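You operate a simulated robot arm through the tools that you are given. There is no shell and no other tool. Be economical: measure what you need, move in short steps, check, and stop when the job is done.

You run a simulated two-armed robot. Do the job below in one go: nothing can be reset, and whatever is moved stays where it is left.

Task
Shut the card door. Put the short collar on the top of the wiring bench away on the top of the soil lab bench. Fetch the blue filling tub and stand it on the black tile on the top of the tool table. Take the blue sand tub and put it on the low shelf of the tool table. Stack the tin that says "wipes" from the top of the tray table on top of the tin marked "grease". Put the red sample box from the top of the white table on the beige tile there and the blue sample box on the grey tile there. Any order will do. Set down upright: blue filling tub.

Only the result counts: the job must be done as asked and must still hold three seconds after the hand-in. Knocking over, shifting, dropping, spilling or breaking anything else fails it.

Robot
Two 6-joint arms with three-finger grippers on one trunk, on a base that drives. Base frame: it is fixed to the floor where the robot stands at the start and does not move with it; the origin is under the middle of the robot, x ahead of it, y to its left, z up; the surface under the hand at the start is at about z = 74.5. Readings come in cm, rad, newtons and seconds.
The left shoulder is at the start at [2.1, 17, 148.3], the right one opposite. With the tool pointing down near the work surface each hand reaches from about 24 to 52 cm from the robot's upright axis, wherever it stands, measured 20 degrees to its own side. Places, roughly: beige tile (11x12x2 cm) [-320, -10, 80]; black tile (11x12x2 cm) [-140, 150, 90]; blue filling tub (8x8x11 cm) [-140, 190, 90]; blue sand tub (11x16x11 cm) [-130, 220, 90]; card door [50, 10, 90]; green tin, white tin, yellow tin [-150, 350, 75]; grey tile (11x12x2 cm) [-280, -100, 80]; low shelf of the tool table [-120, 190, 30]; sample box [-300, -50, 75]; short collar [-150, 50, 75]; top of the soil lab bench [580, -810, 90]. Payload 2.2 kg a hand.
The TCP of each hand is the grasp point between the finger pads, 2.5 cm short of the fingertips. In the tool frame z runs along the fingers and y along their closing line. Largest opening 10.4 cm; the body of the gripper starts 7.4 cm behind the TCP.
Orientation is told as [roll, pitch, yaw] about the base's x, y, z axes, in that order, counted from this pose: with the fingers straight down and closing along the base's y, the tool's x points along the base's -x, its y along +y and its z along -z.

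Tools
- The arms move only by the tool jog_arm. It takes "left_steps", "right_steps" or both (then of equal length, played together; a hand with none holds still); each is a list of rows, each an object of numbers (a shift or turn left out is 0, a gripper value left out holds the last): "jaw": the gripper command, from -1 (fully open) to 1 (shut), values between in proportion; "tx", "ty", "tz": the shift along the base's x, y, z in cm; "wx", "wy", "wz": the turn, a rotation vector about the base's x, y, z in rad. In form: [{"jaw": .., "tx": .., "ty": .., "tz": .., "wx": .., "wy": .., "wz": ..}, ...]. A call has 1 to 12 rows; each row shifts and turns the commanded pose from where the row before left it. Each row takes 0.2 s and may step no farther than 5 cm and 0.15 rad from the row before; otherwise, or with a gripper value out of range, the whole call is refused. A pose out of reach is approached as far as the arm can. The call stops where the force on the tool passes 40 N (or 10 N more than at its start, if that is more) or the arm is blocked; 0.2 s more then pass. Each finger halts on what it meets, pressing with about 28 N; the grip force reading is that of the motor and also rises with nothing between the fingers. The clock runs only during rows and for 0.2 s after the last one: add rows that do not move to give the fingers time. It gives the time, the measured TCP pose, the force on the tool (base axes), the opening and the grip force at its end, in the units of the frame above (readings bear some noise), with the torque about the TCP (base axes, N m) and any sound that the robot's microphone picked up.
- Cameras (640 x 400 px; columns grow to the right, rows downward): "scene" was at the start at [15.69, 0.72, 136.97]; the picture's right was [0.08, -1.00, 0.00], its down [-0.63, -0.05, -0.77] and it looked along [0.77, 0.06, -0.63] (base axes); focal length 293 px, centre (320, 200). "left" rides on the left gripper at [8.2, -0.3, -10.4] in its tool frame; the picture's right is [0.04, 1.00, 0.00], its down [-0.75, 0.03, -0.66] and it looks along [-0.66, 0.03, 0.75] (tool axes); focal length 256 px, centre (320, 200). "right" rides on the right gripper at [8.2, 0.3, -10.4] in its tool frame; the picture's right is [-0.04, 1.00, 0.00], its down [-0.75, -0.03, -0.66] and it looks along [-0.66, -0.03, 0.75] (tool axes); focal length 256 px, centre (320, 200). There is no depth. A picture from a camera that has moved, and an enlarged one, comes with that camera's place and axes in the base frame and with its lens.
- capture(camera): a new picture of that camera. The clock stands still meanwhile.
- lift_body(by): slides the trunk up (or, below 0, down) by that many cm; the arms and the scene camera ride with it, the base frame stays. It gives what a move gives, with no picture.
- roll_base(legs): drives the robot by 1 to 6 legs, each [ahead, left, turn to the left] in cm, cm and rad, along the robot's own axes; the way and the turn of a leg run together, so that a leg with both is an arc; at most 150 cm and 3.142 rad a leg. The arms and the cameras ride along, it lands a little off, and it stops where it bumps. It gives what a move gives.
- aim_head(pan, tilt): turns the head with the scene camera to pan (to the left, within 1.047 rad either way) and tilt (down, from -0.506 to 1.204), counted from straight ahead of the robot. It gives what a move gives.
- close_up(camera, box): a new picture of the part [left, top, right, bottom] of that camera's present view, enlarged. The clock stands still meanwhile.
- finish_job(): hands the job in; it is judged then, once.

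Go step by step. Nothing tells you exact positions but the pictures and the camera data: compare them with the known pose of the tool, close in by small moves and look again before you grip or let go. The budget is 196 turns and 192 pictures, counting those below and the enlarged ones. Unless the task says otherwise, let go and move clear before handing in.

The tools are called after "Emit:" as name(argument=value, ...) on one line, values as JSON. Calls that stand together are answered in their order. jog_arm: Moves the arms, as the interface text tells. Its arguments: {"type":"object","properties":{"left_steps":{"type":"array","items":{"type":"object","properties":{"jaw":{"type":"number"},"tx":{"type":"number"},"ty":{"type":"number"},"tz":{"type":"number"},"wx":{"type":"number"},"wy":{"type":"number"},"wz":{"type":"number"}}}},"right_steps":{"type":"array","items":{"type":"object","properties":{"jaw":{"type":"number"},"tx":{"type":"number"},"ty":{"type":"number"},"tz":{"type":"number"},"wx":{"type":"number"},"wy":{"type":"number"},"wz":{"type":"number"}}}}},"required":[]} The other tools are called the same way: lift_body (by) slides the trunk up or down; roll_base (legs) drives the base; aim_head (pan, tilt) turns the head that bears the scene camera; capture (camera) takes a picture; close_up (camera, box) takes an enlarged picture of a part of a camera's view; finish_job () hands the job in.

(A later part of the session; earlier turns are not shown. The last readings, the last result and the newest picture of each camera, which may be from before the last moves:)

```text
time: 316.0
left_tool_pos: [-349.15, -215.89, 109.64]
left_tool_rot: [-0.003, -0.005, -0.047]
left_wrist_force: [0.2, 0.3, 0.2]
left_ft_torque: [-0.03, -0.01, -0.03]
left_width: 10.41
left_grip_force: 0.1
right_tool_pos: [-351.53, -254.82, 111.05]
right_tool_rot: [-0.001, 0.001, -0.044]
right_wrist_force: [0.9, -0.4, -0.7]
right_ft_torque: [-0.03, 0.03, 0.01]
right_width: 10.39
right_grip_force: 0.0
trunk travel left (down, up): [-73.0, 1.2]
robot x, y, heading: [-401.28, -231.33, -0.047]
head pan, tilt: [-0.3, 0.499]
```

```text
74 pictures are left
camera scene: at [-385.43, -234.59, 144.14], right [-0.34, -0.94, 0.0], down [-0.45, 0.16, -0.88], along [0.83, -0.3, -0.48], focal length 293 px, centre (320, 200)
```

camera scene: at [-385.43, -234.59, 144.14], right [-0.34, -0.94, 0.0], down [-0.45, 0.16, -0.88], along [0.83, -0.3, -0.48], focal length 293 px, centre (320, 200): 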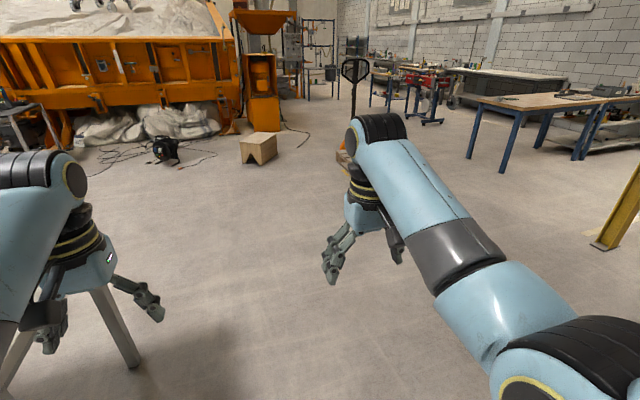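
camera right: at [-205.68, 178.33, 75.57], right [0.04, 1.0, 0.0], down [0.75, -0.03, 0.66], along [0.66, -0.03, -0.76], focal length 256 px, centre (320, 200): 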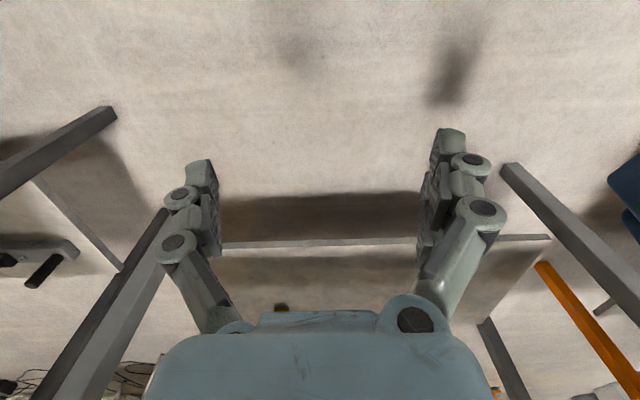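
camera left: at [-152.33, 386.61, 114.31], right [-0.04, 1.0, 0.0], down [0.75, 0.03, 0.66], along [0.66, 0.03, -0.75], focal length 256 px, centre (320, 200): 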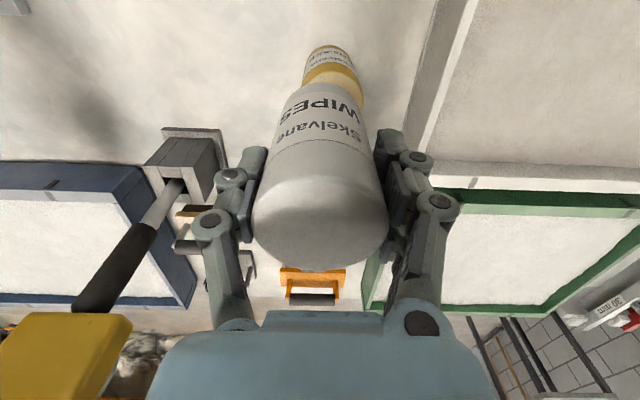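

Emit:
roll_base(legs=[[0, -12, 0.047], [150, 0, 0], [150, 0, 0], [25, 0, 0], [0, 150, 0], [0, 130, 0]])

Emit:
roll_base(legs=[[15, 0, 0], [0, 0, 1.57], [0, 0, 1.57]])

Emit:
aim_head(pan=0.0, tilt=0.5)

Emit:
capture(camera="scene")

```text
time: 345.7
left_tool_pos: [-27.97, 55.83, 109.68]
left_tool_rot: [-0.001, -0.004, 0.0]
left_wrist_force: [0.3, 0.5, -0.4]
left_ft_torque: [0.01, 0.01, -0.02]
left_width: 10.38
left_grip_force: 0.1
right_tool_pos: [-28.43, 16.98, 111.02]
right_tool_rot: [-0.002, 0.001, 0.003]
right_wrist_force: [-0.6, 0.7, 0.2]
right_ft_torque: [-0.01, 0.0, 0.01]
right_width: 10.41
right_grip_force: 0.1
trunk travel left (down, up): [-73.0, 1.2]
robot x, y, heading: [-79.23, 37.98, 0.004]
head pan, tilt: [-0.3, 0.499]
```

```text
time: 354.7
left_tool_pos: [-115.43, 21.09, 109.58]
left_tool_rot: [-0.002, -0.006, 3.129]
left_wrist_force: [0.2, -0.2, -0.1]
left_ft_torque: [-0.03, -0.01, 0.0]
left_width: 10.41
left_grip_force: 0.0
right_tool_pos: [-114.62, 60.01, 110.94]
right_tool_rot: [-0.001, 0.003, 3.131]
right_wrist_force: [0.7, 0.6, 0.2]
right_ft_torque: [0.02, 0.01, -0.02]
right_width: 10.41
right_grip_force: 0.0
trunk travel left (down, up): [-73.0, 1.2]
robot x, y, heading: [-64.14, 38.32, 3.133]
head pan, tilt: [-0.3, 0.499]
```

```text
time: 355.5
left_tool_pos: [-115.57, 21.02, 109.58]
left_tool_rot: [-0.002, -0.002, 3.129]
left_wrist_force: [-0.1, -0.2, -0.8]
left_ft_torque: [0.02, -0.02, 0.0]
left_width: 10.41
left_grip_force: 0.1
right_tool_pos: [-114.47, 60.03, 111.01]
right_tool_rot: [0.001, 0.001, 3.132]
right_wrist_force: [-0.4, 1.2, 0.5]
right_ft_torque: [0.05, -0.03, -0.02]
right_width: 10.41
right_grip_force: 0.0
trunk travel left (down, up): [-73.0, 1.2]
robot x, y, heading: [-64.45, 38.22, 3.13]
head pan, tilt: [0.0, 0.499]
```

```text
73 pictures are left
camera scene: at [-80.13, 38.35, 144.14], right [0.01, 1.0, 0.0], down [0.48, 0.0, -0.88], along [-0.88, 0.01, -0.48], focal length 293 px, centre (320, 200)
```

scene: 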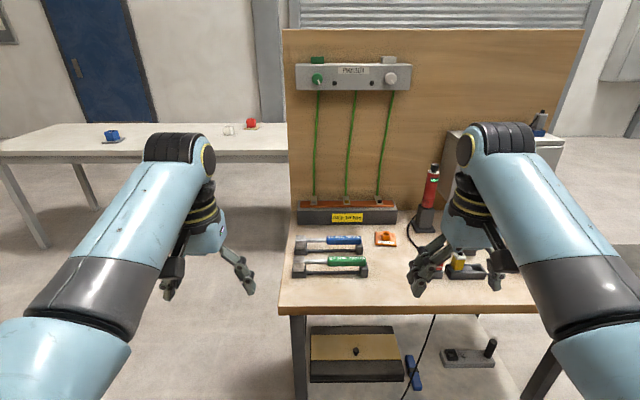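

Emit:
close_up(camera="scene", box=[280, 190, 440, 310])

```text
3.33 times, centred on (360, 250) of scene
camera zoom: at [-80.13, 38.35, 144.14], right [0.01, 1.0, 0.0], down [0.48, 0.0, -0.88], along [-0.88, 0.01, -0.48], focal length 976 px, centre (187, 33)
```

zoom: 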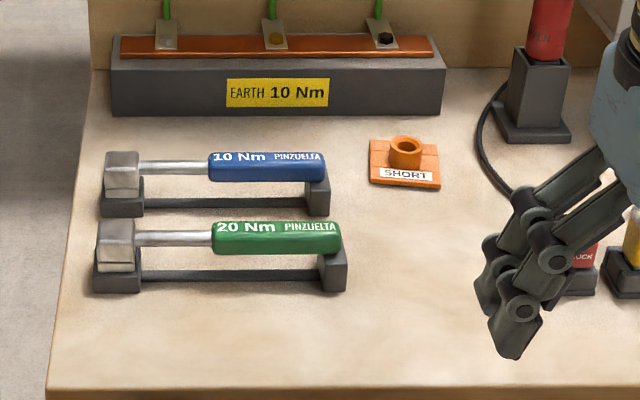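

Collar: (-163.3, 61.9), tube top z ≈ 86, about 28 cm in from the bench edge. I approach so the right hand can reach it with a tilted wrist.

Emit:
roll_base(legs=[[43, -3, 0.01]])

Emit:
capture(camera="right")

Emit:
aim_head(pan=-0.2, tilt=0.6)

Emit:
capture(camera="scene")

```text
time: 358.1
left_tool_pos: [-158.13, 23.81, 109.54]
left_tool_rot: [-0.004, -0.003, 3.138]
left_wrist_force: [-0.4, 0.1, 0.2]
left_ft_torque: [0.01, 0.02, -0.04]
left_width: 10.4
left_grip_force: 0.2
right_tool_pos: [-157.46, 62.7, 110.95]
right_tool_rot: [-0.001, 0.003, -3.142]
right_wrist_force: [0.0, -0.2, -1.0]
right_ft_torque: [-0.02, 0.0, 0.0]
right_width: 10.42
right_grip_force: 0.1
trunk travel left (down, up): [-73.0, 1.2]
robot x, y, heading: [-107.03, 41.37, -3.135]
head pan, tilt: [0.0, 0.499]
```

```text
71 pictures are left
camera right: at [-149.42, 62.37, 121.42], right [-0.04, -1.0, 0.0], down [-0.76, 0.03, 0.65], along [-0.65, 0.03, -0.76], focal length 256 px, centre (320, 200)
```

right: 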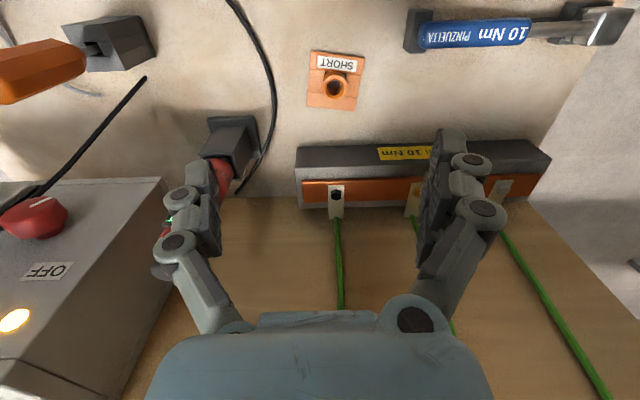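

```text
time: 358.9
left_tool_pos: [-158.01, 23.8, 109.6]
left_tool_rot: [-0.002, -0.003, 3.138]
left_wrist_force: [0.5, -0.3, 0.1]
left_ft_torque: [-0.01, 0.02, -0.02]
left_width: 10.41
left_grip_force: 0.1
right_tool_pos: [-157.41, 62.8, 111.03]
right_tool_rot: [0.0, 0.003, -3.141]
right_wrist_force: [0.6, -0.2, -0.2]
right_ft_torque: [-0.02, 0.01, -0.03]
right_width: 10.4
right_grip_force: 0.1
trunk travel left (down, up): [-73.0, 1.2]
robot x, y, heading: [-106.69, 41.28, -3.14]
head pan, tilt: [-0.201, 0.6]
```

```text
70 pictures are left
camera scene: at [-122.44, 43.11, 143.24], right [0.2, 0.98, 0.0], down [0.55, -0.11, -0.83], along [-0.81, 0.16, -0.57], focal length 293 px, centre (320, 200)
```

scene: 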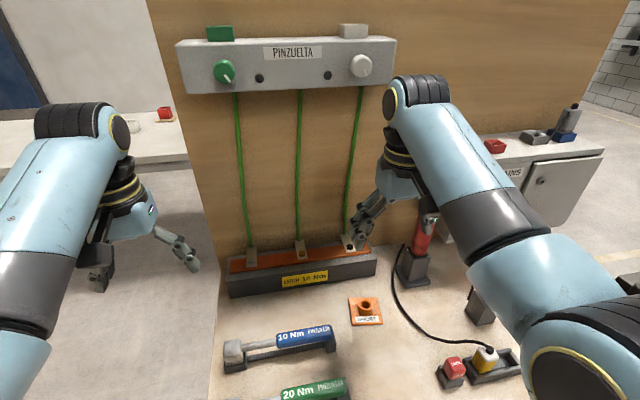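

I narrow the right jaw, tilt it forward 0.4 rad and come down above the collar to check.

Emit:
jog_arm(right_steps=[{"jaw": -0.1, "wy": 0.13, "ty": -1}, {"wy": 0.13, "ty": -0.8}, {"wy": 0.14, "tx": -1}, {"tz": -4}, {"tz": -4, "tx": -1}, {"tz": -4}, {"tz": -3}, {}])

Emit:
capture(camera="right")

Emit:
capture(camera="scene")

```text
time: 360.6
left_tool_pos: [-157.95, 23.77, 109.59]
left_tool_rot: [-0.002, -0.003, 3.137]
left_wrist_force: [-0.4, 0.5, -0.5]
left_ft_torque: [0.02, 0.01, 0.0]
left_width: 10.4
left_grip_force: 0.0
right_tool_pos: [-159.44, 60.73, 96.04]
right_tool_rot: [-0.001, -0.397, 3.142]
right_wrist_force: [1.0, 0.2, 0.4]
right_ft_torque: [0.05, -0.01, -0.01]
right_width: 5.7
right_grip_force: 0.0
trunk travel left (down, up): [-73.0, 1.2]
robot x, y, heading: [-106.99, 41.15, -3.144]
head pan, tilt: [-0.201, 0.6]
```

```text
69 pictures are left
camera right: at [-147.96, 60.49, 102.47], right [-0.04, -1.0, 0.02], down [-0.44, 0.03, 0.9], along [-0.9, 0.03, -0.44], focal length 256 px, centre (320, 200)
```

right: 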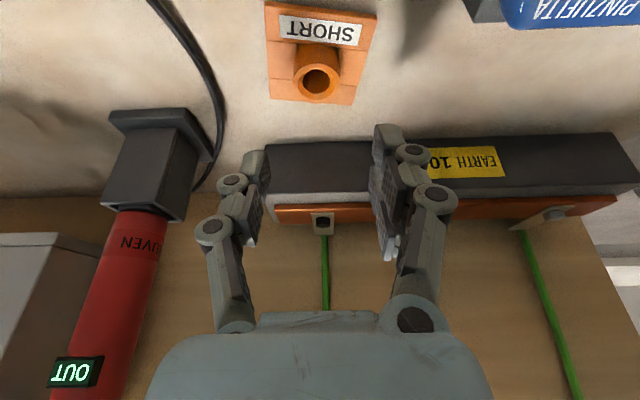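

```text
68 pictures are left
camera scene: at [-122.41, 43.1, 143.24], right [0.2, 0.98, 0.0], down [0.55, -0.11, -0.82], along [-0.81, 0.16, -0.57], focal length 293 px, centre (320, 200)
```

scene: 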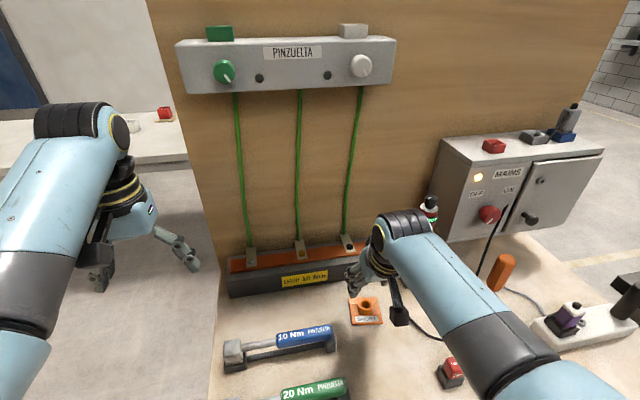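

The tube centre is at about (-161.2, 61.0), top 86.3. I go down in stages.

Emit:
jog_arm(right_steps=[{"tx": -1.2, "ty": 0.3, "tz": -3}, {"tz": -3}, {"tz": -1.5}, {}])

Emit:
capture(camera="right")

Emit:
close_up(camera="scene", box=[310, 220, 438, 340])

```text
time: 361.6
left_tool_pos: [-157.98, 23.67, 109.63]
left_tool_rot: [-0.002, -0.004, 3.139]
left_wrist_force: [0.1, -0.2, 0.0]
left_ft_torque: [-0.01, -0.01, 0.04]
left_width: 10.4
left_grip_force: 0.1
right_tool_pos: [-161.01, 61.1, 88.71]
right_tool_rot: [0.0, -0.403, 3.141]
right_wrist_force: [-5.0, -2.8, 16.7]
right_ft_torque: [-0.49, -0.02, -0.13]
right_width: 6.14
right_grip_force: 0.7
trunk travel left (down, up): [-73.0, 1.2]
robot x, y, heading: [-106.56, 41.69, -3.138]
head pan, tilt: [-0.201, 0.6]
```

```text
67 pictures are left
camera right: at [-149.44, 60.71, 95.12], right [-0.04, -1.0, 0.02], down [-0.43, 0.03, 0.9], along [-0.9, 0.03, -0.43], focal length 256 px, centre (320, 200)
```

right: 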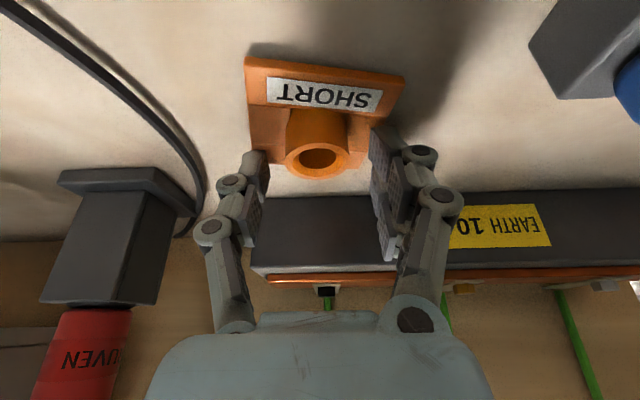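

```text
3.33 times, centred on (374, 280) of scene
camera zoom: at [-122.34, 43.01, 143.26], right [0.2, 0.98, 0.0], down [0.55, -0.11, -0.83], along [-0.81, 0.16, -0.56], focal length 976 px, centre (140, -67)
```

zoom: 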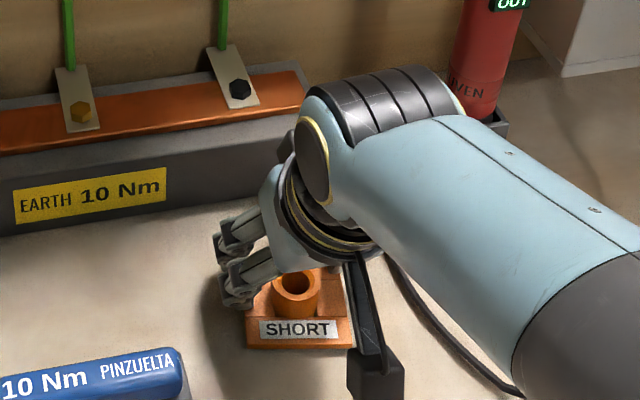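

The tips touched the plate: it is higher than I estimated (plate top ≈ 86, tube ≈ 88.6, centre x ≈ -159.1). I rise, shift back and re-check.

Emit:
jog_arm(right_steps=[{"tz": 3}, {"tz": 1}, {"tx": 2.3, "ty": -0.1}, {}, {}])

Emit:
capture(camera="right")

```text
time: 362.9
left_tool_pos: [-158.14, 23.76, 109.54]
left_tool_rot: [-0.002, -0.002, 3.138]
left_wrist_force: [-0.4, 0.4, 1.7]
left_ft_torque: [0.03, -0.05, 0.03]
left_width: 10.4
left_grip_force: 0.2
right_tool_pos: [-158.37, 61.09, 92.62]
right_tool_rot: [0.001, -0.399, -3.142]
right_wrist_force: [-0.2, -0.6, 0.1]
right_ft_torque: [-0.02, 0.0, 0.0]
right_width: 5.73
right_grip_force: 0.1
trunk travel left (down, up): [-73.0, 1.2]
robot x, y, heading: [-106.46, 41.4, -3.141]
head pan, tilt: [-0.201, 0.6]
```

```text
65 pictures are left
camera right: at [-146.91, 60.73, 99.01], right [-0.04, -1.0, 0.02], down [-0.44, 0.03, 0.9], along [-0.9, 0.03, -0.44], focal length 256 px, centre (320, 200)
```

right: 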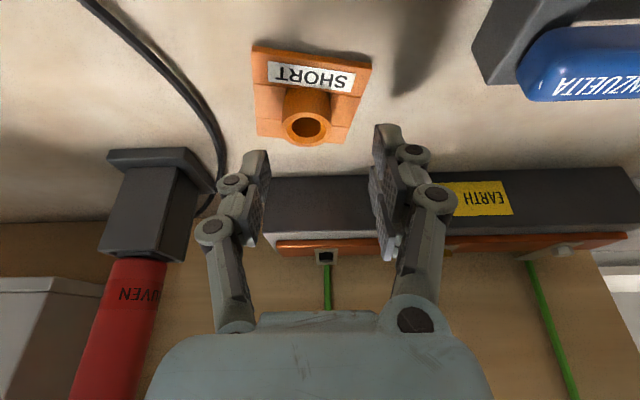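

Emit:
close_up(camera="scene", box=[310, 220, 438, 340])

Emit:
close_up(camera="right", box=[230, 30, 390, 160])

```text
3.33 times, centred on (374, 280) of scene
camera zoom: at [-122.42, 43.12, 143.24], right [0.2, 0.98, 0.0], down [0.55, -0.11, -0.82], along [-0.81, 0.16, -0.57], focal length 976 px, centre (140, -67)
```

zoom: 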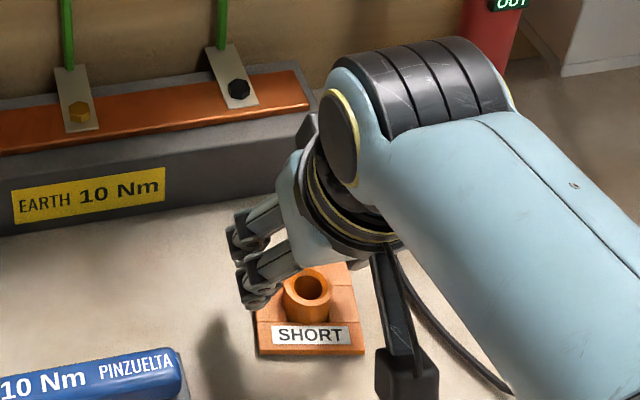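

```text
3.08 times, centred on (310, 95) of right
camera zoom: at [-146.91, 60.73, 99.01], right [-0.04, -1.0, 0.02], down [-0.44, 0.03, 0.9], along [-0.9, 0.03, -0.44], focal length 788 px, centre (351, 523)
```

zoom: 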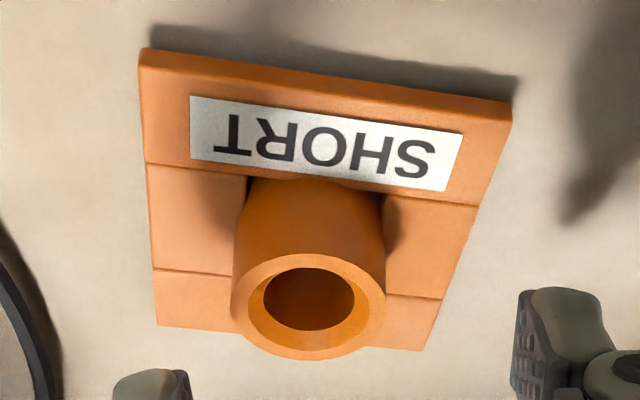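

The collar nudged a few millimetres; it's now at (-159.0, 61.6), top 88.2. I lower to 89.2 and close on the tube.

Emit:
jog_arm(right_steps=[{"ty": 0.5, "tz": -2}, {"tz": -1.3}, {}])

Emit:
close_up(camera="right", box=[200, 60, 440, 260])

```text
time: 363.6
left_tool_pos: [-158.0, 23.83, 109.62]
left_tool_rot: [-0.001, -0.001, 3.139]
left_wrist_force: [-0.2, -0.4, -0.2]
left_ft_torque: [-0.02, -0.03, 0.0]
left_width: 10.4
left_grip_force: 0.1
right_tool_pos: [-158.37, 61.65, 89.27]
right_tool_rot: [0.0, -0.399, -3.141]
right_wrist_force: [-0.1, 0.0, 1.0]
right_ft_torque: [0.0, 0.01, 0.02]
right_width: 5.72
right_grip_force: 0.0
trunk travel left (down, up): [-73.0, 1.2]
robot x, y, heading: [-107.08, 41.39, -3.144]
head pan, tilt: [-0.201, 0.6]
```

```text
2.00 times, centred on (320, 160) of right
camera zoom: at [-146.87, 61.28, 95.64], right [-0.04, -1.0, 0.02], down [-0.44, 0.03, 0.9], along [-0.9, 0.03, -0.44], focal length 512 px, centre (320, 280)
```

zoom: 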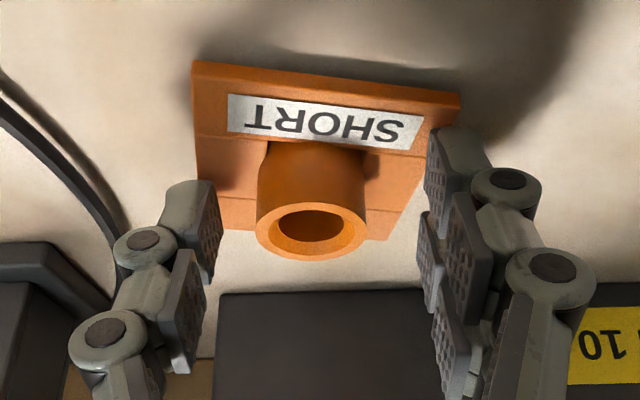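

Emit:
jog_arm(right_steps=[{"jaw": 1}, {}, {}, {}])

Emit:
jog_arm(right_steps=[{"tz": 1}, {"tz": 2}, {"tz": 3}, {}])

Emit:
capture(camera="right")

```text
time: 364.6
left_tool_pos: [-157.97, 23.82, 109.61]
left_tool_rot: [-0.003, -0.002, 3.138]
left_wrist_force: [-0.8, -0.5, 0.5]
left_ft_torque: [-0.04, -0.02, -0.01]
left_width: 10.42
left_grip_force: 0.0
right_tool_pos: [-158.47, 61.56, 89.2]
right_tool_rot: [-0.001, -0.398, -3.141]
right_wrist_force: [-0.8, 0.7, 2.1]
right_ft_torque: [0.03, -0.03, 0.0]
right_width: 3.13
right_grip_force: 27.4
trunk travel left (down, up): [-73.0, 1.2]
robot x, y, heading: [-106.85, 41.28, -3.148]
head pan, tilt: [-0.201, 0.6]
```

```text
time: 365.6
left_tool_pos: [-158.02, 23.74, 109.57]
left_tool_rot: [-0.003, -0.002, 3.138]
left_wrist_force: [0.3, 0.4, 0.0]
left_ft_torque: [-0.01, 0.01, 0.01]
left_width: 10.39
left_grip_force: 0.1
right_tool_pos: [-158.33, 61.73, 95.38]
right_tool_rot: [0.0, -0.396, -3.142]
right_wrist_force: [-0.7, -0.3, -1.7]
right_ft_torque: [-0.02, 0.02, 0.02]
right_width: 3.1
right_grip_force: 28.4
trunk travel left (down, up): [-73.0, 1.2]
robot x, y, heading: [-107.0, 41.69, -3.143]
head pan, tilt: [-0.201, 0.6]
```

```text
61 pictures are left
camera right: at [-146.89, 61.3, 101.73], right [-0.04, -1.0, 0.02], down [-0.44, 0.03, 0.9], along [-0.9, 0.03, -0.44], focal length 256 px, centre (320, 200)
```

right: 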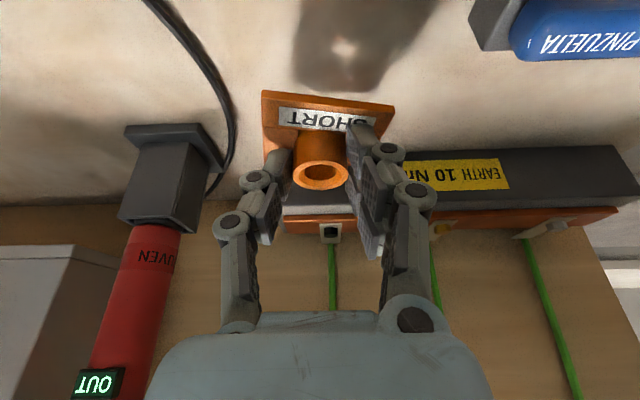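

The collar is held. I raise it, back away and head off toward the soil lab bench.

Emit:
jog_arm(right_steps=[{"tz": 4}, {"tz": 4}, {"tz": 3}, {}])

Emit:
roll_base(legs=[[-42, 0, 0], [0, 0, 1.57], [150, 0, 0], [30, 0, 0]])

Emit:
aim_head(pan=0.3, tilt=0.25)

Emit:
capture(camera="scene")

```text
time: 366.6
left_tool_pos: [-158.0, 23.75, 109.48]
left_tool_rot: [-0.003, -0.002, 3.137]
left_wrist_force: [-0.1, -0.4, -0.2]
left_ft_torque: [-0.01, 0.0, 0.0]
left_width: 10.38
left_grip_force: 0.0
right_tool_pos: [-158.57, 61.58, 106.31]
right_tool_rot: [0.0, -0.397, -3.14]
right_wrist_force: [-0.3, -0.4, -0.1]
right_ft_torque: [0.0, -0.02, 0.02]
right_width: 3.08
right_grip_force: 27.9
trunk travel left (down, up): [-73.0, 1.2]
robot x, y, heading: [-107.12, 41.18, -3.142]
head pan, tilt: [-0.201, 0.6]
```

```text
time: 381.7
left_tool_pos: [-49.87, -190.5, 109.51]
left_tool_rot: [-0.002, -0.002, -1.588]
left_wrist_force: [0.7, -0.2, 0.6]
left_ft_torque: [0.05, 0.01, 0.0]
left_width: 10.4
left_grip_force: 0.1
right_tool_pos: [-87.57, -190.49, 106.31]
right_tool_rot: [0.0, -0.399, -1.585]
right_wrist_force: [-0.3, 0.4, -0.2]
right_ft_torque: [-0.01, -0.01, 0.0]
right_width: 3.07
right_grip_force: 28.3
trunk travel left (down, up): [-73.0, 1.2]
robot x, y, heading: [-66.93, -138.73, -1.581]
head pan, tilt: [-0.201, 0.6]
```

```text
time: 382.7
left_tool_pos: [-49.85, -190.48, 109.56]
left_tool_rot: [-0.004, -0.002, -1.588]
left_wrist_force: [-0.1, -0.2, 0.4]
left_ft_torque: [0.0, -0.01, 0.0]
left_width: 10.39
left_grip_force: 0.1
right_tool_pos: [-87.64, -190.39, 106.32]
right_tool_rot: [0.001, -0.397, -1.585]
right_wrist_force: [0.5, 0.0, -1.8]
right_ft_torque: [-0.01, 0.0, -0.03]
right_width: 3.05
right_grip_force: 28.1
trunk travel left (down, up): [-73.0, 1.2]
robot x, y, heading: [-66.85, -139.21, -1.587]
head pan, tilt: [0.3, 0.25]
```

```text
60 pictures are left
camera scene: at [-64.02, -155.01, 146.45], right [-0.96, -0.28, 0.0], down [-0.07, 0.24, -0.97], along [0.27, -0.93, -0.25], focal length 293 px, centre (320, 200)
```

scene: 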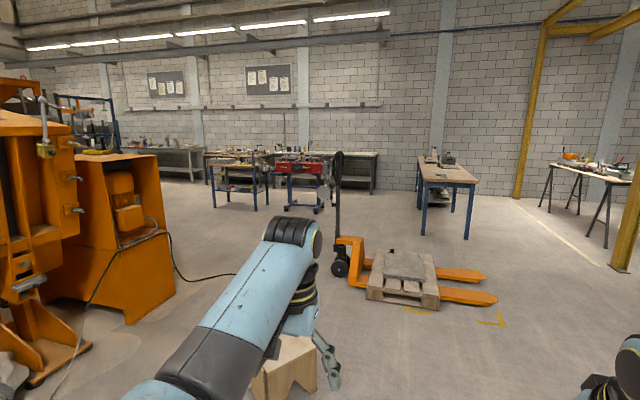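

Obstacles: a stool near (-20, -280), a pallet jack around (-150…0, -405…-450) and the orange hopper from x ≈ 130. I pass between them at x ≈ 40–60.

Emit:
roll_base(legs=[[0, 108, 0.015], [150, 0, 0], [35, 0, 0]])

Emit:
aim_head(pan=0.0, tilt=0.3)

Emit:
capture(camera="scene")

Emit:
aim_head(pan=0.9, tilt=0.25)

Emit:
capture(camera="scene")

```text
time: 386.1
left_tool_pos: [12.78, -190.41, 110.02]
left_tool_rot: [-0.004, -0.011, -1.587]
left_wrist_force: [-1.4, 2.6, 0.3]
left_ft_torque: [-0.2, -0.03, 0.02]
left_width: 10.41
left_grip_force: 0.1
right_tool_pos: [-24.91, -190.52, 106.66]
right_tool_rot: [-0.001, -0.406, -1.581]
right_wrist_force: [-0.4, 1.2, 0.0]
right_ft_torque: [-0.12, 0.0, 0.02]
right_width: 3.04
right_grip_force: 27.5
trunk travel left (down, up): [-73.0, 1.2]
robot x, y, heading: [-3.56, -139.85, -1.585]
head pan, tilt: [0.3, 0.25]
stopped in leg 1: the robot was blocked; the commanded pose is now the measured one
```

```text
time: 386.9
left_tool_pos: [13.3, -191.76, 109.51]
left_tool_rot: [-0.003, -0.001, -1.587]
left_wrist_force: [0.1, -0.2, 0.3]
left_ft_torque: [0.02, -0.01, -0.03]
left_width: 10.39
left_grip_force: 0.0
right_tool_pos: [-24.48, -191.74, 106.15]
right_tool_rot: [-0.005, -0.394, -1.581]
right_wrist_force: [0.3, -0.9, -1.6]
right_ft_torque: [0.03, -0.01, 0.03]
right_width: 3.04
right_grip_force: 28.0
trunk travel left (down, up): [-73.0, 1.2]
robot x, y, heading: [-3.68, -139.92, -1.579]
head pan, tilt: [0.0, 0.3]
```

```text
59 pictures are left
camera scene: at [-3.68, -156.75, 145.95], right [-1.0, 0.01, 0.0], down [0.0, 0.3, -0.95], along [-0.01, -0.95, -0.3], focal length 293 px, centre (320, 200)
```

scene: 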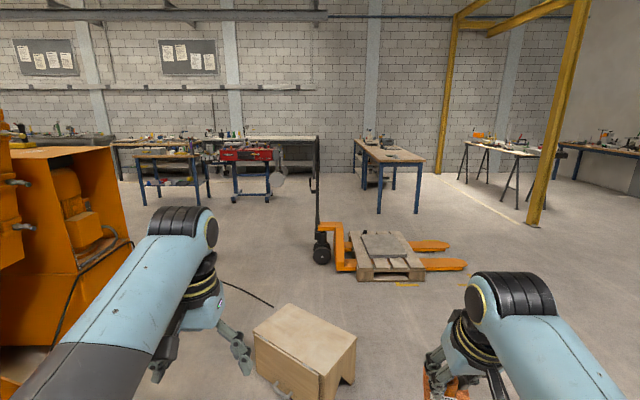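

```text
time: 388.1
left_tool_pos: [13.23, -191.47, 109.54]
left_tool_rot: [-0.003, -0.004, -1.587]
left_wrist_force: [1.0, -0.3, 0.6]
left_ft_torque: [-0.03, -0.01, 0.0]
left_width: 10.38
left_grip_force: 0.2
right_tool_pos: [-24.55, -191.43, 106.22]
right_tool_rot: [-0.003, -0.396, -1.581]
right_wrist_force: [-1.0, 0.1, -0.5]
right_ft_torque: [-0.01, 0.0, 0.02]
right_width: 3.0
right_grip_force: 28.1
trunk travel left (down, up): [-73.0, 1.2]
robot x, y, heading: [-3.66, -140.22, -1.58]
head pan, tilt: [0.901, 0.25]
```

```text
58 pictures are left
camera scene: at [3.62, -152.99, 146.46], right [-0.63, -0.78, 0.0], down [-0.19, 0.16, -0.97], along [0.75, -0.61, -0.25], focal length 293 px, centre (320, 200)
```

scene: 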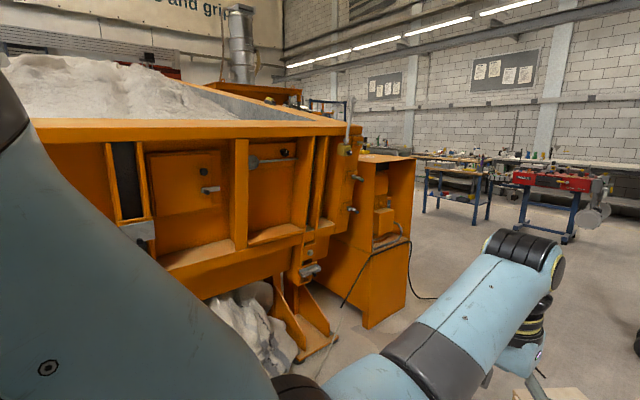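

Something on the left blocked the base. I look down to that side.

Emit:
aim_head(pan=1.04, tilt=0.95)

Emit:
capture(camera="scene")

Emit:
aim_head(pan=0.1, tilt=1.0)

Emit:
capture(camera="scene")

```text
time: 389.2
left_tool_pos: [13.21, -191.53, 109.6]
left_tool_rot: [-0.003, -0.005, -1.587]
left_wrist_force: [-0.2, 0.3, 0.0]
left_ft_torque: [-0.03, -0.03, 0.01]
left_width: 10.38
left_grip_force: 0.1
right_tool_pos: [-24.56, -191.48, 106.21]
right_tool_rot: [-0.005, -0.395, -1.584]
right_wrist_force: [0.2, 0.6, -0.5]
right_ft_torque: [-0.02, 0.01, -0.01]
right_width: 3.03
right_grip_force: 27.6
trunk travel left (down, up): [-73.0, 1.2]
robot x, y, heading: [-3.69, -140.32, -1.583]
head pan, tilt: [1.04, 0.949]
```

```text
57 pictures are left
camera scene: at [2.61, -150.89, 140.4], right [-0.52, -0.86, 0.0], down [-0.7, 0.42, -0.58], along [0.5, -0.3, -0.81], focal length 293 px, centre (320, 200)
```

scene: 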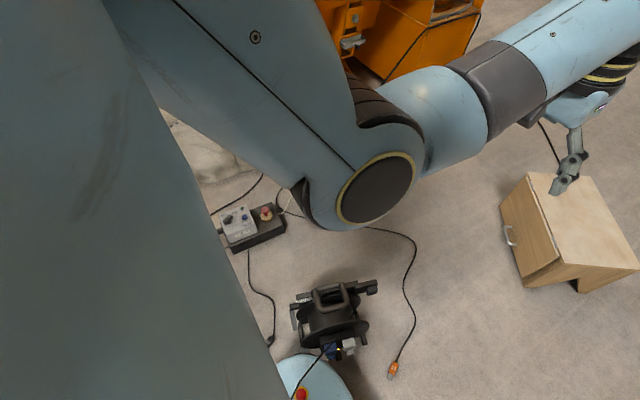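

```text
time: 390.4
left_tool_pos: [13.12, -191.58, 109.72]
left_tool_rot: [-0.006, -0.003, -1.588]
left_wrist_force: [0.2, 0.5, 0.5]
left_ft_torque: [0.0, 0.01, -0.02]
left_width: 10.43
left_grip_force: 0.1
right_tool_pos: [-24.52, -191.45, 106.26]
right_tool_rot: [-0.003, -0.396, -1.58]
right_wrist_force: [-0.6, -0.2, -1.1]
right_ft_torque: [-0.02, 0.02, -0.01]
right_width: 3.01
right_grip_force: 28.2
trunk travel left (down, up): [-73.0, 1.2]
robot x, y, heading: [-3.59, -139.88, -1.582]
head pan, tilt: [0.099, 1.0]
```

```text
56 pictures are left
camera scene: at [-3.0, -154.07, 140.04], right [-1.0, -0.09, 0.0], down [-0.08, 0.84, -0.54], along [0.05, -0.54, -0.84], focal length 293 px, centre (320, 200)
```

scene: 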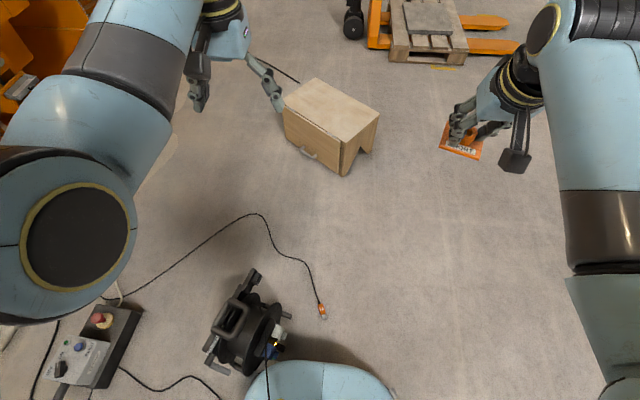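

A cable reel stands against my left side, so I go the other way: right, forward past the stool, then between stool and pallet jack.

Emit:
roll_base(legs=[[0, -76, 0], [150, 0, 0], [58, 0, 0], [0, 0, 1.58], [135, 0, 0], [0, 0, -1.57]])

Emit:
aim_head(pan=0.4, tilt=0.3)

Emit:
capture(camera="scene")

```text
time: 418.4
left_tool_pos: [68.41, -398.63, 109.55]
left_tool_rot: [-0.003, -0.003, -1.576]
left_wrist_force: [-0.2, 1.6, -0.3]
left_ft_torque: [-0.01, 0.01, 0.01]
left_width: 10.4
left_grip_force: 0.1
right_tool_pos: [30.52, -398.95, 106.19]
right_tool_rot: [-0.003, -0.394, -1.571]
right_wrist_force: [0.4, 1.3, -0.5]
right_ft_torque: [0.0, 0.01, 0.01]
right_width: 2.82
right_grip_force: 28.0
trunk travel left (down, up): [-73.0, 1.2]
robot x, y, heading: [50.67, -347.24, -1.567]
head pan, tilt: [0.099, 1.0]
```

```text
time: 419.5
left_tool_pos: [68.33, -398.58, 109.64]
left_tool_rot: [-0.004, -0.003, -1.576]
left_wrist_force: [0.0, -0.2, 0.0]
left_ft_torque: [0.01, -0.02, 0.01]
left_width: 10.39
left_grip_force: 0.1
right_tool_pos: [30.49, -398.95, 106.33]
right_tool_rot: [-0.004, -0.396, -1.571]
right_wrist_force: [-1.1, -0.1, 0.2]
right_ft_torque: [0.02, 0.01, -0.02]
right_width: 2.82
right_grip_force: 27.9
trunk travel left (down, up): [-73.0, 1.2]
robot x, y, heading: [50.71, -346.98, -1.571]
head pan, tilt: [0.4, 0.3]
```

```text
55 pictures are left
camera scene: at [54.67, -362.99, 145.98], right [-0.92, -0.39, 0.0], down [-0.12, 0.27, -0.95], along [0.37, -0.88, -0.3], focal length 293 px, centre (320, 200)
```

scene: 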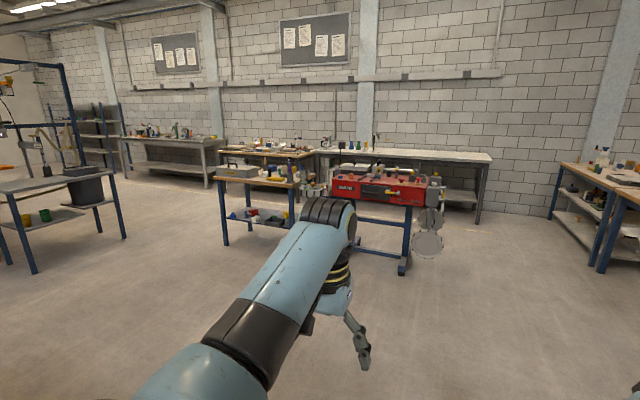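

The soil lab bench is the grey one at the far wall, front edge near y ≈ -775, x 463–680. I check the collar grip, then go through the corridor at x ≈ 340.

Emit:
capture(camera="right")

Emit:
roll_base(legs=[[95, 0, 0], [0, 145, 0], [0, 140, 0], [110, 0, 0]])

Emit:
capture(camera="scene")

```text
54 pictures are left
camera right: at [30.86, -387.43, 112.7], right [1.0, -0.04, 0.01], down [-0.03, -0.44, 0.9], along [-0.03, -0.9, -0.44], focal length 256 px, centre (320, 200)
```

right: 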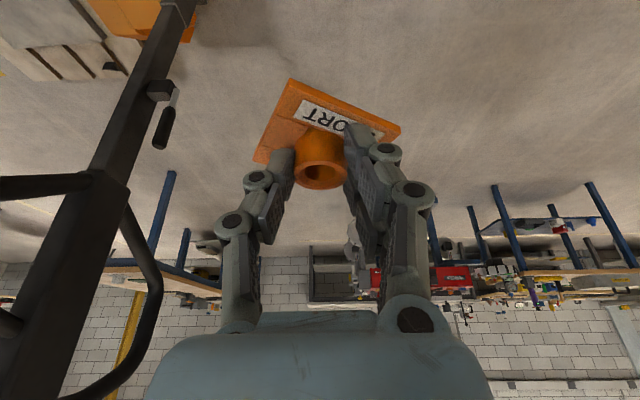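

```text
time: 443.1
left_tool_pos: [354.81, -603.92, 109.62]
left_tool_rot: [-0.005, -0.004, -1.57]
left_wrist_force: [-0.2, 0.2, -0.9]
left_ft_torque: [-0.01, 0.0, 0.0]
left_width: 10.42
left_grip_force: 0.1
right_tool_pos: [316.95, -604.44, 106.29]
right_tool_rot: [-0.003, -0.397, -1.566]
right_wrist_force: [-0.3, 0.2, 0.1]
right_ft_torque: [-0.06, 0.03, 0.01]
right_width: 2.81
right_grip_force: 27.9
trunk travel left (down, up): [-73.0, 1.2]
robot x, y, heading: [337.18, -553.1, -1.566]
head pan, tilt: [0.4, 0.3]
```

```text
53 pictures are left
camera scene: at [340.93, -568.4, 145.98], right [-0.92, -0.39, 0.0], down [-0.12, 0.27, -0.96], along [0.38, -0.88, -0.3], focal length 293 px, centre (320, 200)
```

scene: 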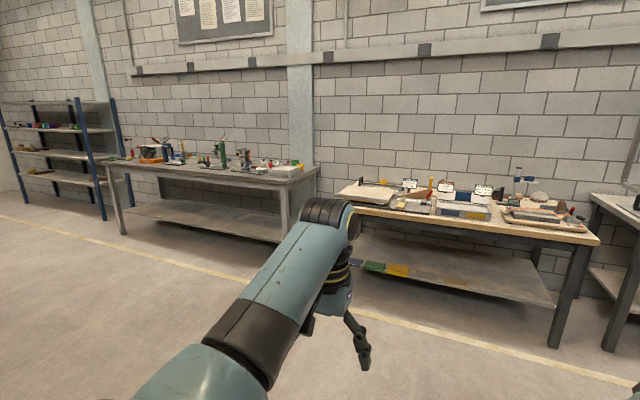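

The grey bench at x 453–690, y -780…-840 matches the soil lab bench's place. I look at its top for a free spot.

Emit:
close_up(camera="scene", box=[90, 120, 330, 250])

```text
2.67 times, centred on (210, 185) of scene
camera zoom: at [340.93, -568.4, 145.98], right [-0.92, -0.39, 0.0], down [-0.12, 0.27, -0.96], along [0.38, -0.88, -0.3], focal length 781 px, centre (613, 240)
```

zoom: 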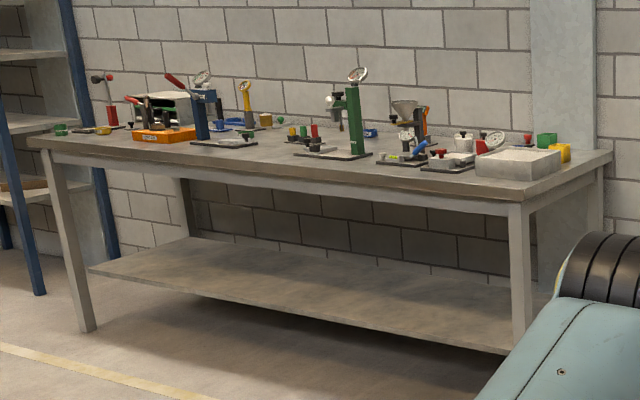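

Emit:
roll_base(legs=[[110, 0, 0], [0, 150, 0], [0, 70, 0], [35, 0, 0]])

Emit:
aim_head(pan=0.0, tilt=0.6)

Emit:
capture(camera="scene")

```text
time: 461.1
left_tool_pos: [574.65, -747.42, 109.53]
left_tool_rot: [-0.002, -0.003, -1.573]
left_wrist_force: [-0.3, 0.7, -0.5]
left_ft_torque: [0.01, -0.01, 0.02]
left_width: 10.39
left_grip_force: 0.1
right_tool_pos: [537.02, -747.82, 106.09]
right_tool_rot: [-0.004, -0.396, -1.569]
right_wrist_force: [0.8, 0.4, -0.9]
right_ft_torque: [0.03, 0.03, -0.02]
right_width: 2.83
right_grip_force: 27.7
trunk travel left (down, up): [-73.0, 1.2]
robot x, y, heading: [556.75, -696.43, -1.57]
head pan, tilt: [0.4, 0.3]
```

```text
time: 461.9
left_tool_pos: [574.61, -747.22, 109.59]
left_tool_rot: [-0.003, -0.003, -1.572]
left_wrist_force: [-0.4, 0.2, 0.1]
left_ft_torque: [-0.01, 0.0, 0.02]
left_width: 10.43
left_grip_force: 0.0
right_tool_pos: [536.89, -747.71, 106.22]
right_tool_rot: [-0.004, -0.398, -1.567]
right_wrist_force: [0.8, -0.6, -0.4]
right_ft_torque: [0.01, -0.01, -0.01]
right_width: 2.82
right_grip_force: 28.0
trunk travel left (down, up): [-73.0, 1.2]
robot x, y, heading: [557.24, -695.63, -1.572]
head pan, tilt: [0.0, 0.6]
```

```text
51 pictures are left
camera scene: at [557.3, -711.95, 143.25], right [-1.0, 0.0, 0.0], down [0.0, 0.56, -0.83], along [0.0, -0.83, -0.56], focal length 293 px, centre (320, 200)
```

scene: 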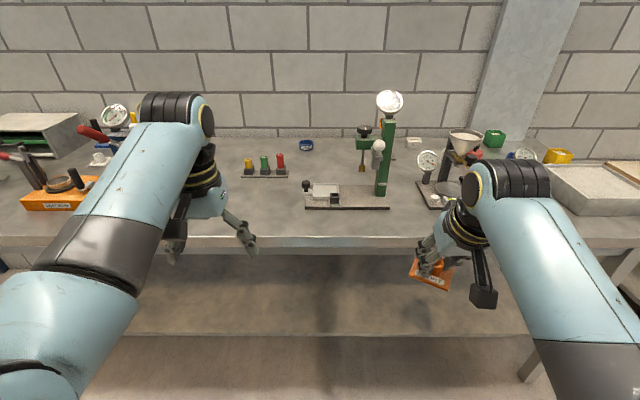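

There is free space on the bench front around (576, -791). I line up left, and look again.

Emit:
roll_base(legs=[[0, 39, 0], [15, 0, 0]])

Emit:
capture(camera="scene")

Emit:
capture(camera="left")

Emit:
capture(camera="right")

```text
time: 465.4
left_tool_pos: [614.1, -762.11, 109.54]
left_tool_rot: [-0.004, -0.002, -1.57]
left_wrist_force: [-0.4, -0.2, 0.1]
left_ft_torque: [0.05, -0.02, -0.02]
left_width: 10.4
left_grip_force: 0.0
right_tool_pos: [576.3, -762.58, 106.24]
right_tool_rot: [-0.004, -0.396, -1.564]
right_wrist_force: [0.0, -0.8, -1.0]
right_ft_torque: [-0.03, 0.02, -0.02]
right_width: 2.8
right_grip_force: 27.4
trunk travel left (down, up): [-73.0, 1.2]
robot x, y, heading: [596.11, -711.05, -1.567]
head pan, tilt: [0.0, 0.6]
```

```text
50 pictures are left
camera scene: at [596.6, -726.76, 143.23], right [-1.0, -0.01, 0.0], down [0.0, 0.57, -0.82], along [0.0, -0.82, -0.57], focal length 293 px, centre (320, 200)
```

scene: 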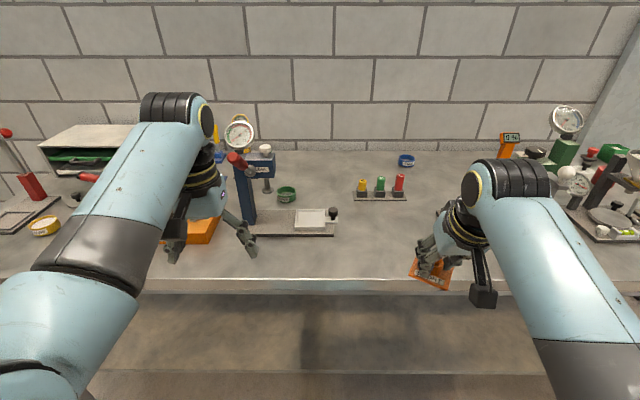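

```text
49 pictures are left
camera left: at [613.83, -753.82, 119.98], right [1.0, 0.04, 0.0], down [0.03, -0.75, 0.66], along [0.02, -0.66, -0.75], focal length 256 px, centre (320, 200)
```

left: 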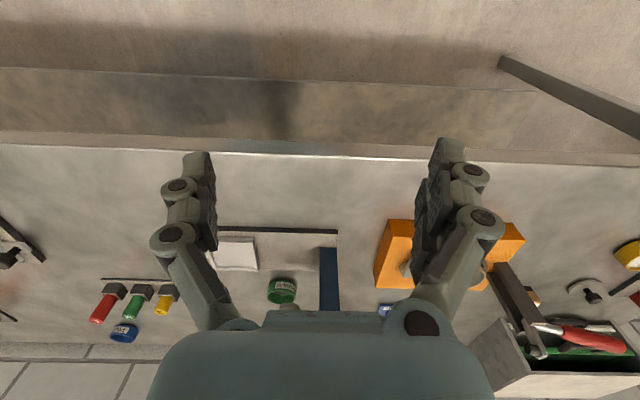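

```text
48 pictures are left
camera right: at [576.57, -751.06, 112.66], right [1.0, -0.03, 0.01], down [-0.03, -0.44, 0.9], along [-0.02, -0.9, -0.44], focal length 256 px, centre (320, 200)
```

right: 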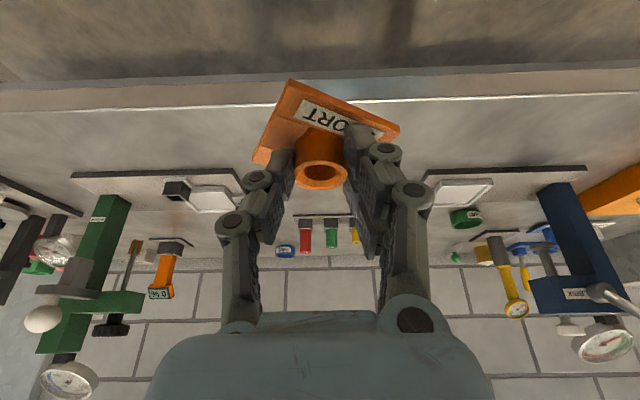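

The left hand must stay clear of the blue press, so I retract it before moving up to the bench.

Emit:
jog_arm(left_steps=[{"tz": -4}, {"tz": -4}, {"ty": 5}, {"ty": 5}, {"ty": 4}, {}])

Emit:
roll_base(legs=[[28, 0, 0]])

Emit:
aim_head(pan=-0.15, tilt=0.7)

Emit:
capture(camera="scene")

Emit:
capture(camera="right")

```text
time: 466.8
left_tool_pos: [615.69, -748.75, 102.06]
left_tool_rot: [0.029, -0.018, -1.571]
left_wrist_force: [-0.3, -0.5, 0.6]
left_ft_torque: [0.0, -0.01, 0.03]
left_width: 10.42
left_grip_force: 0.2
right_tool_pos: [576.27, -762.58, 106.21]
right_tool_rot: [-0.003, -0.396, -1.564]
right_wrist_force: [-0.3, -0.1, -0.6]
right_ft_torque: [0.03, 0.0, 0.03]
right_width: 2.81
right_grip_force: 27.4
trunk travel left (down, up): [-73.0, 1.2]
robot x, y, heading: [596.26, -710.74, -1.565]
head pan, tilt: [0.0, 0.6]
```

```text
time: 468.7
left_tool_pos: [616.1, -774.65, 101.71]
left_tool_rot: [0.029, -0.001, -1.572]
left_wrist_force: [0.1, -0.3, -0.3]
left_ft_torque: [-0.02, 0.1, 0.03]
left_width: 10.39
left_grip_force: 0.1
right_tool_pos: [576.54, -789.13, 106.29]
right_tool_rot: [-0.002, -0.396, -1.564]
right_wrist_force: [0.4, 0.1, -1.1]
right_ft_torque: [0.04, 0.0, -0.01]
right_width: 2.8
right_grip_force: 27.9
trunk travel left (down, up): [-73.0, 1.2]
robot x, y, heading: [596.7, -737.63, -1.563]
head pan, tilt: [0.0, 0.6]
stopped in leg 1: the force on the tool passed its limit at 100 N (the readings are from after the stop); the commanded pose is now the measured one
```

```text
time: 469.4
left_tool_pos: [615.99, -774.7, 101.77]
left_tool_rot: [0.029, -0.003, -1.572]
left_wrist_force: [0.4, 0.9, -0.3]
left_ft_torque: [-0.11, 0.09, 0.0]
left_width: 10.4
left_grip_force: 0.1
right_tool_pos: [576.52, -789.19, 106.29]
right_tool_rot: [-0.003, -0.397, -1.566]
right_wrist_force: [0.0, -0.5, -0.2]
right_ft_torque: [0.01, -0.02, -0.04]
right_width: 2.82
right_grip_force: 28.5
trunk travel left (down, up): [-73.0, 1.2]
robot x, y, heading: [596.59, -737.34, -1.565]
head pan, tilt: [-0.15, 0.7]
```

```text
47 pictures are left
camera scene: at [595.51, -752.85, 142.38], right [-0.99, 0.14, 0.0], down [0.09, 0.64, -0.77], along [-0.11, -0.76, -0.64], focal length 293 px, centre (320, 200)
```

scene: 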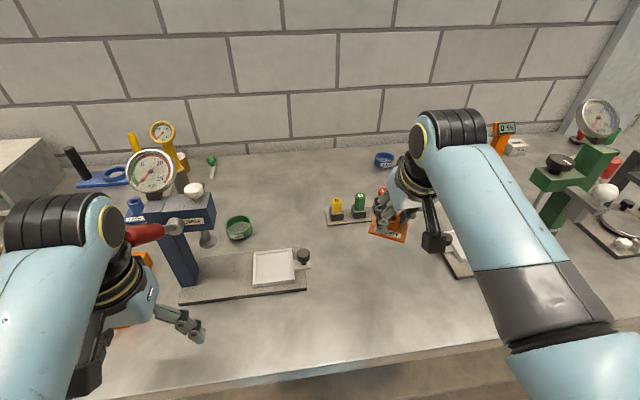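

```text
46 pictures are left
camera right: at [576.78, -777.63, 112.69], right [1.0, -0.03, 0.01], down [-0.03, -0.44, 0.9], along [-0.02, -0.9, -0.44], focal length 256 px, centre (320, 200)
```

right: 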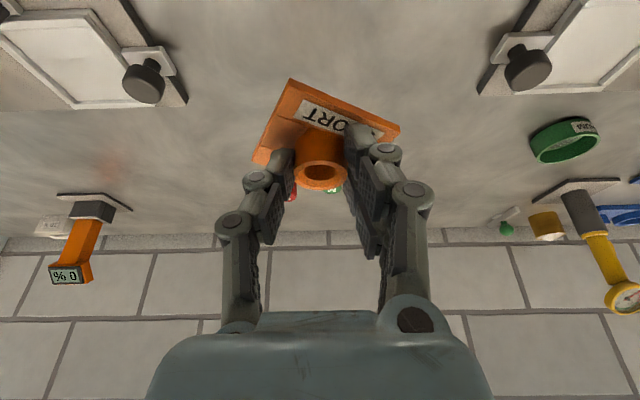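

The left wrist touched the red lever of the blue press; I back off at once and compare the press with the earlier view.

Emit:
roll_base(legs=[[-27, 0, 0]])

Emit:
aim_head(pan=0, tilt=0.6)

Emit:
capture(camera="scene")

Emit:
capture(camera="right")

```text
time: 471.3
left_tool_pos: [615.81, -747.31, 101.71]
left_tool_rot: [0.03, -0.004, -1.575]
left_wrist_force: [0.1, -0.1, -0.1]
left_ft_torque: [-0.04, 0.0, 0.02]
left_width: 10.39
left_grip_force: 0.0
right_tool_pos: [576.34, -761.79, 106.34]
right_tool_rot: [-0.003, -0.395, -1.564]
right_wrist_force: [-0.2, -0.3, -1.1]
right_ft_torque: [-0.01, 0.01, -0.03]
right_width: 2.82
right_grip_force: 28.1
trunk travel left (down, up): [-73.0, 1.2]
robot x, y, heading: [596.64, -710.0, -1.562]
head pan, tilt: [-0.15, 0.7]
```

```text
time: 472.0
left_tool_pos: [615.83, -747.36, 101.81]
left_tool_rot: [0.029, -0.002, -1.574]
left_wrist_force: [-0.4, 0.0, -0.7]
left_ft_torque: [-0.01, 0.01, -0.01]
left_width: 10.41
left_grip_force: 0.0
right_tool_pos: [576.21, -761.8, 106.29]
right_tool_rot: [-0.004, -0.396, -1.566]
right_wrist_force: [-0.3, 0.1, 0.1]
right_ft_torque: [0.02, 0.02, 0.0]
right_width: 2.82
right_grip_force: 28.4
trunk travel left (down, up): [-73.0, 1.2]
robot x, y, heading: [596.49, -710.03, -1.565]
head pan, tilt: [0.0, 0.6]
```

```text
45 pictures are left
camera scene: at [596.59, -726.0, 143.24], right [-1.0, 0.0, 0.0], down [0.0, 0.57, -0.82], along [0.0, -0.82, -0.57], focal length 293 px, centre (320, 200)
```

scene: 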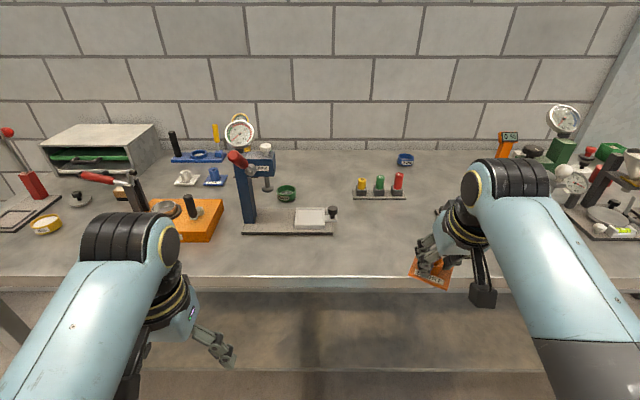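

```text
44 pictures are left
camera right: at [576.57, -750.33, 112.7], right [1.0, -0.03, 0.01], down [-0.03, -0.44, 0.9], along [-0.02, -0.9, -0.44], focal length 256 px, centre (320, 200)
```

right: 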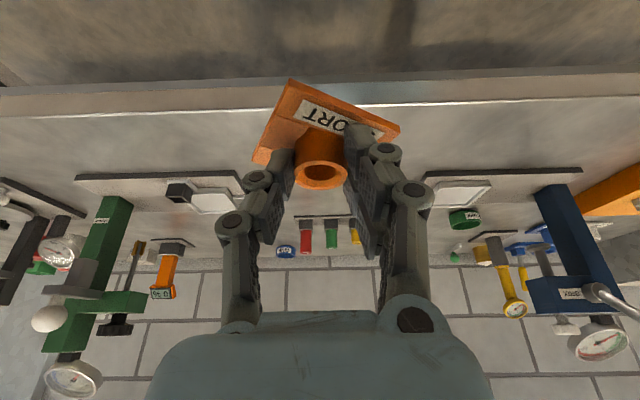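

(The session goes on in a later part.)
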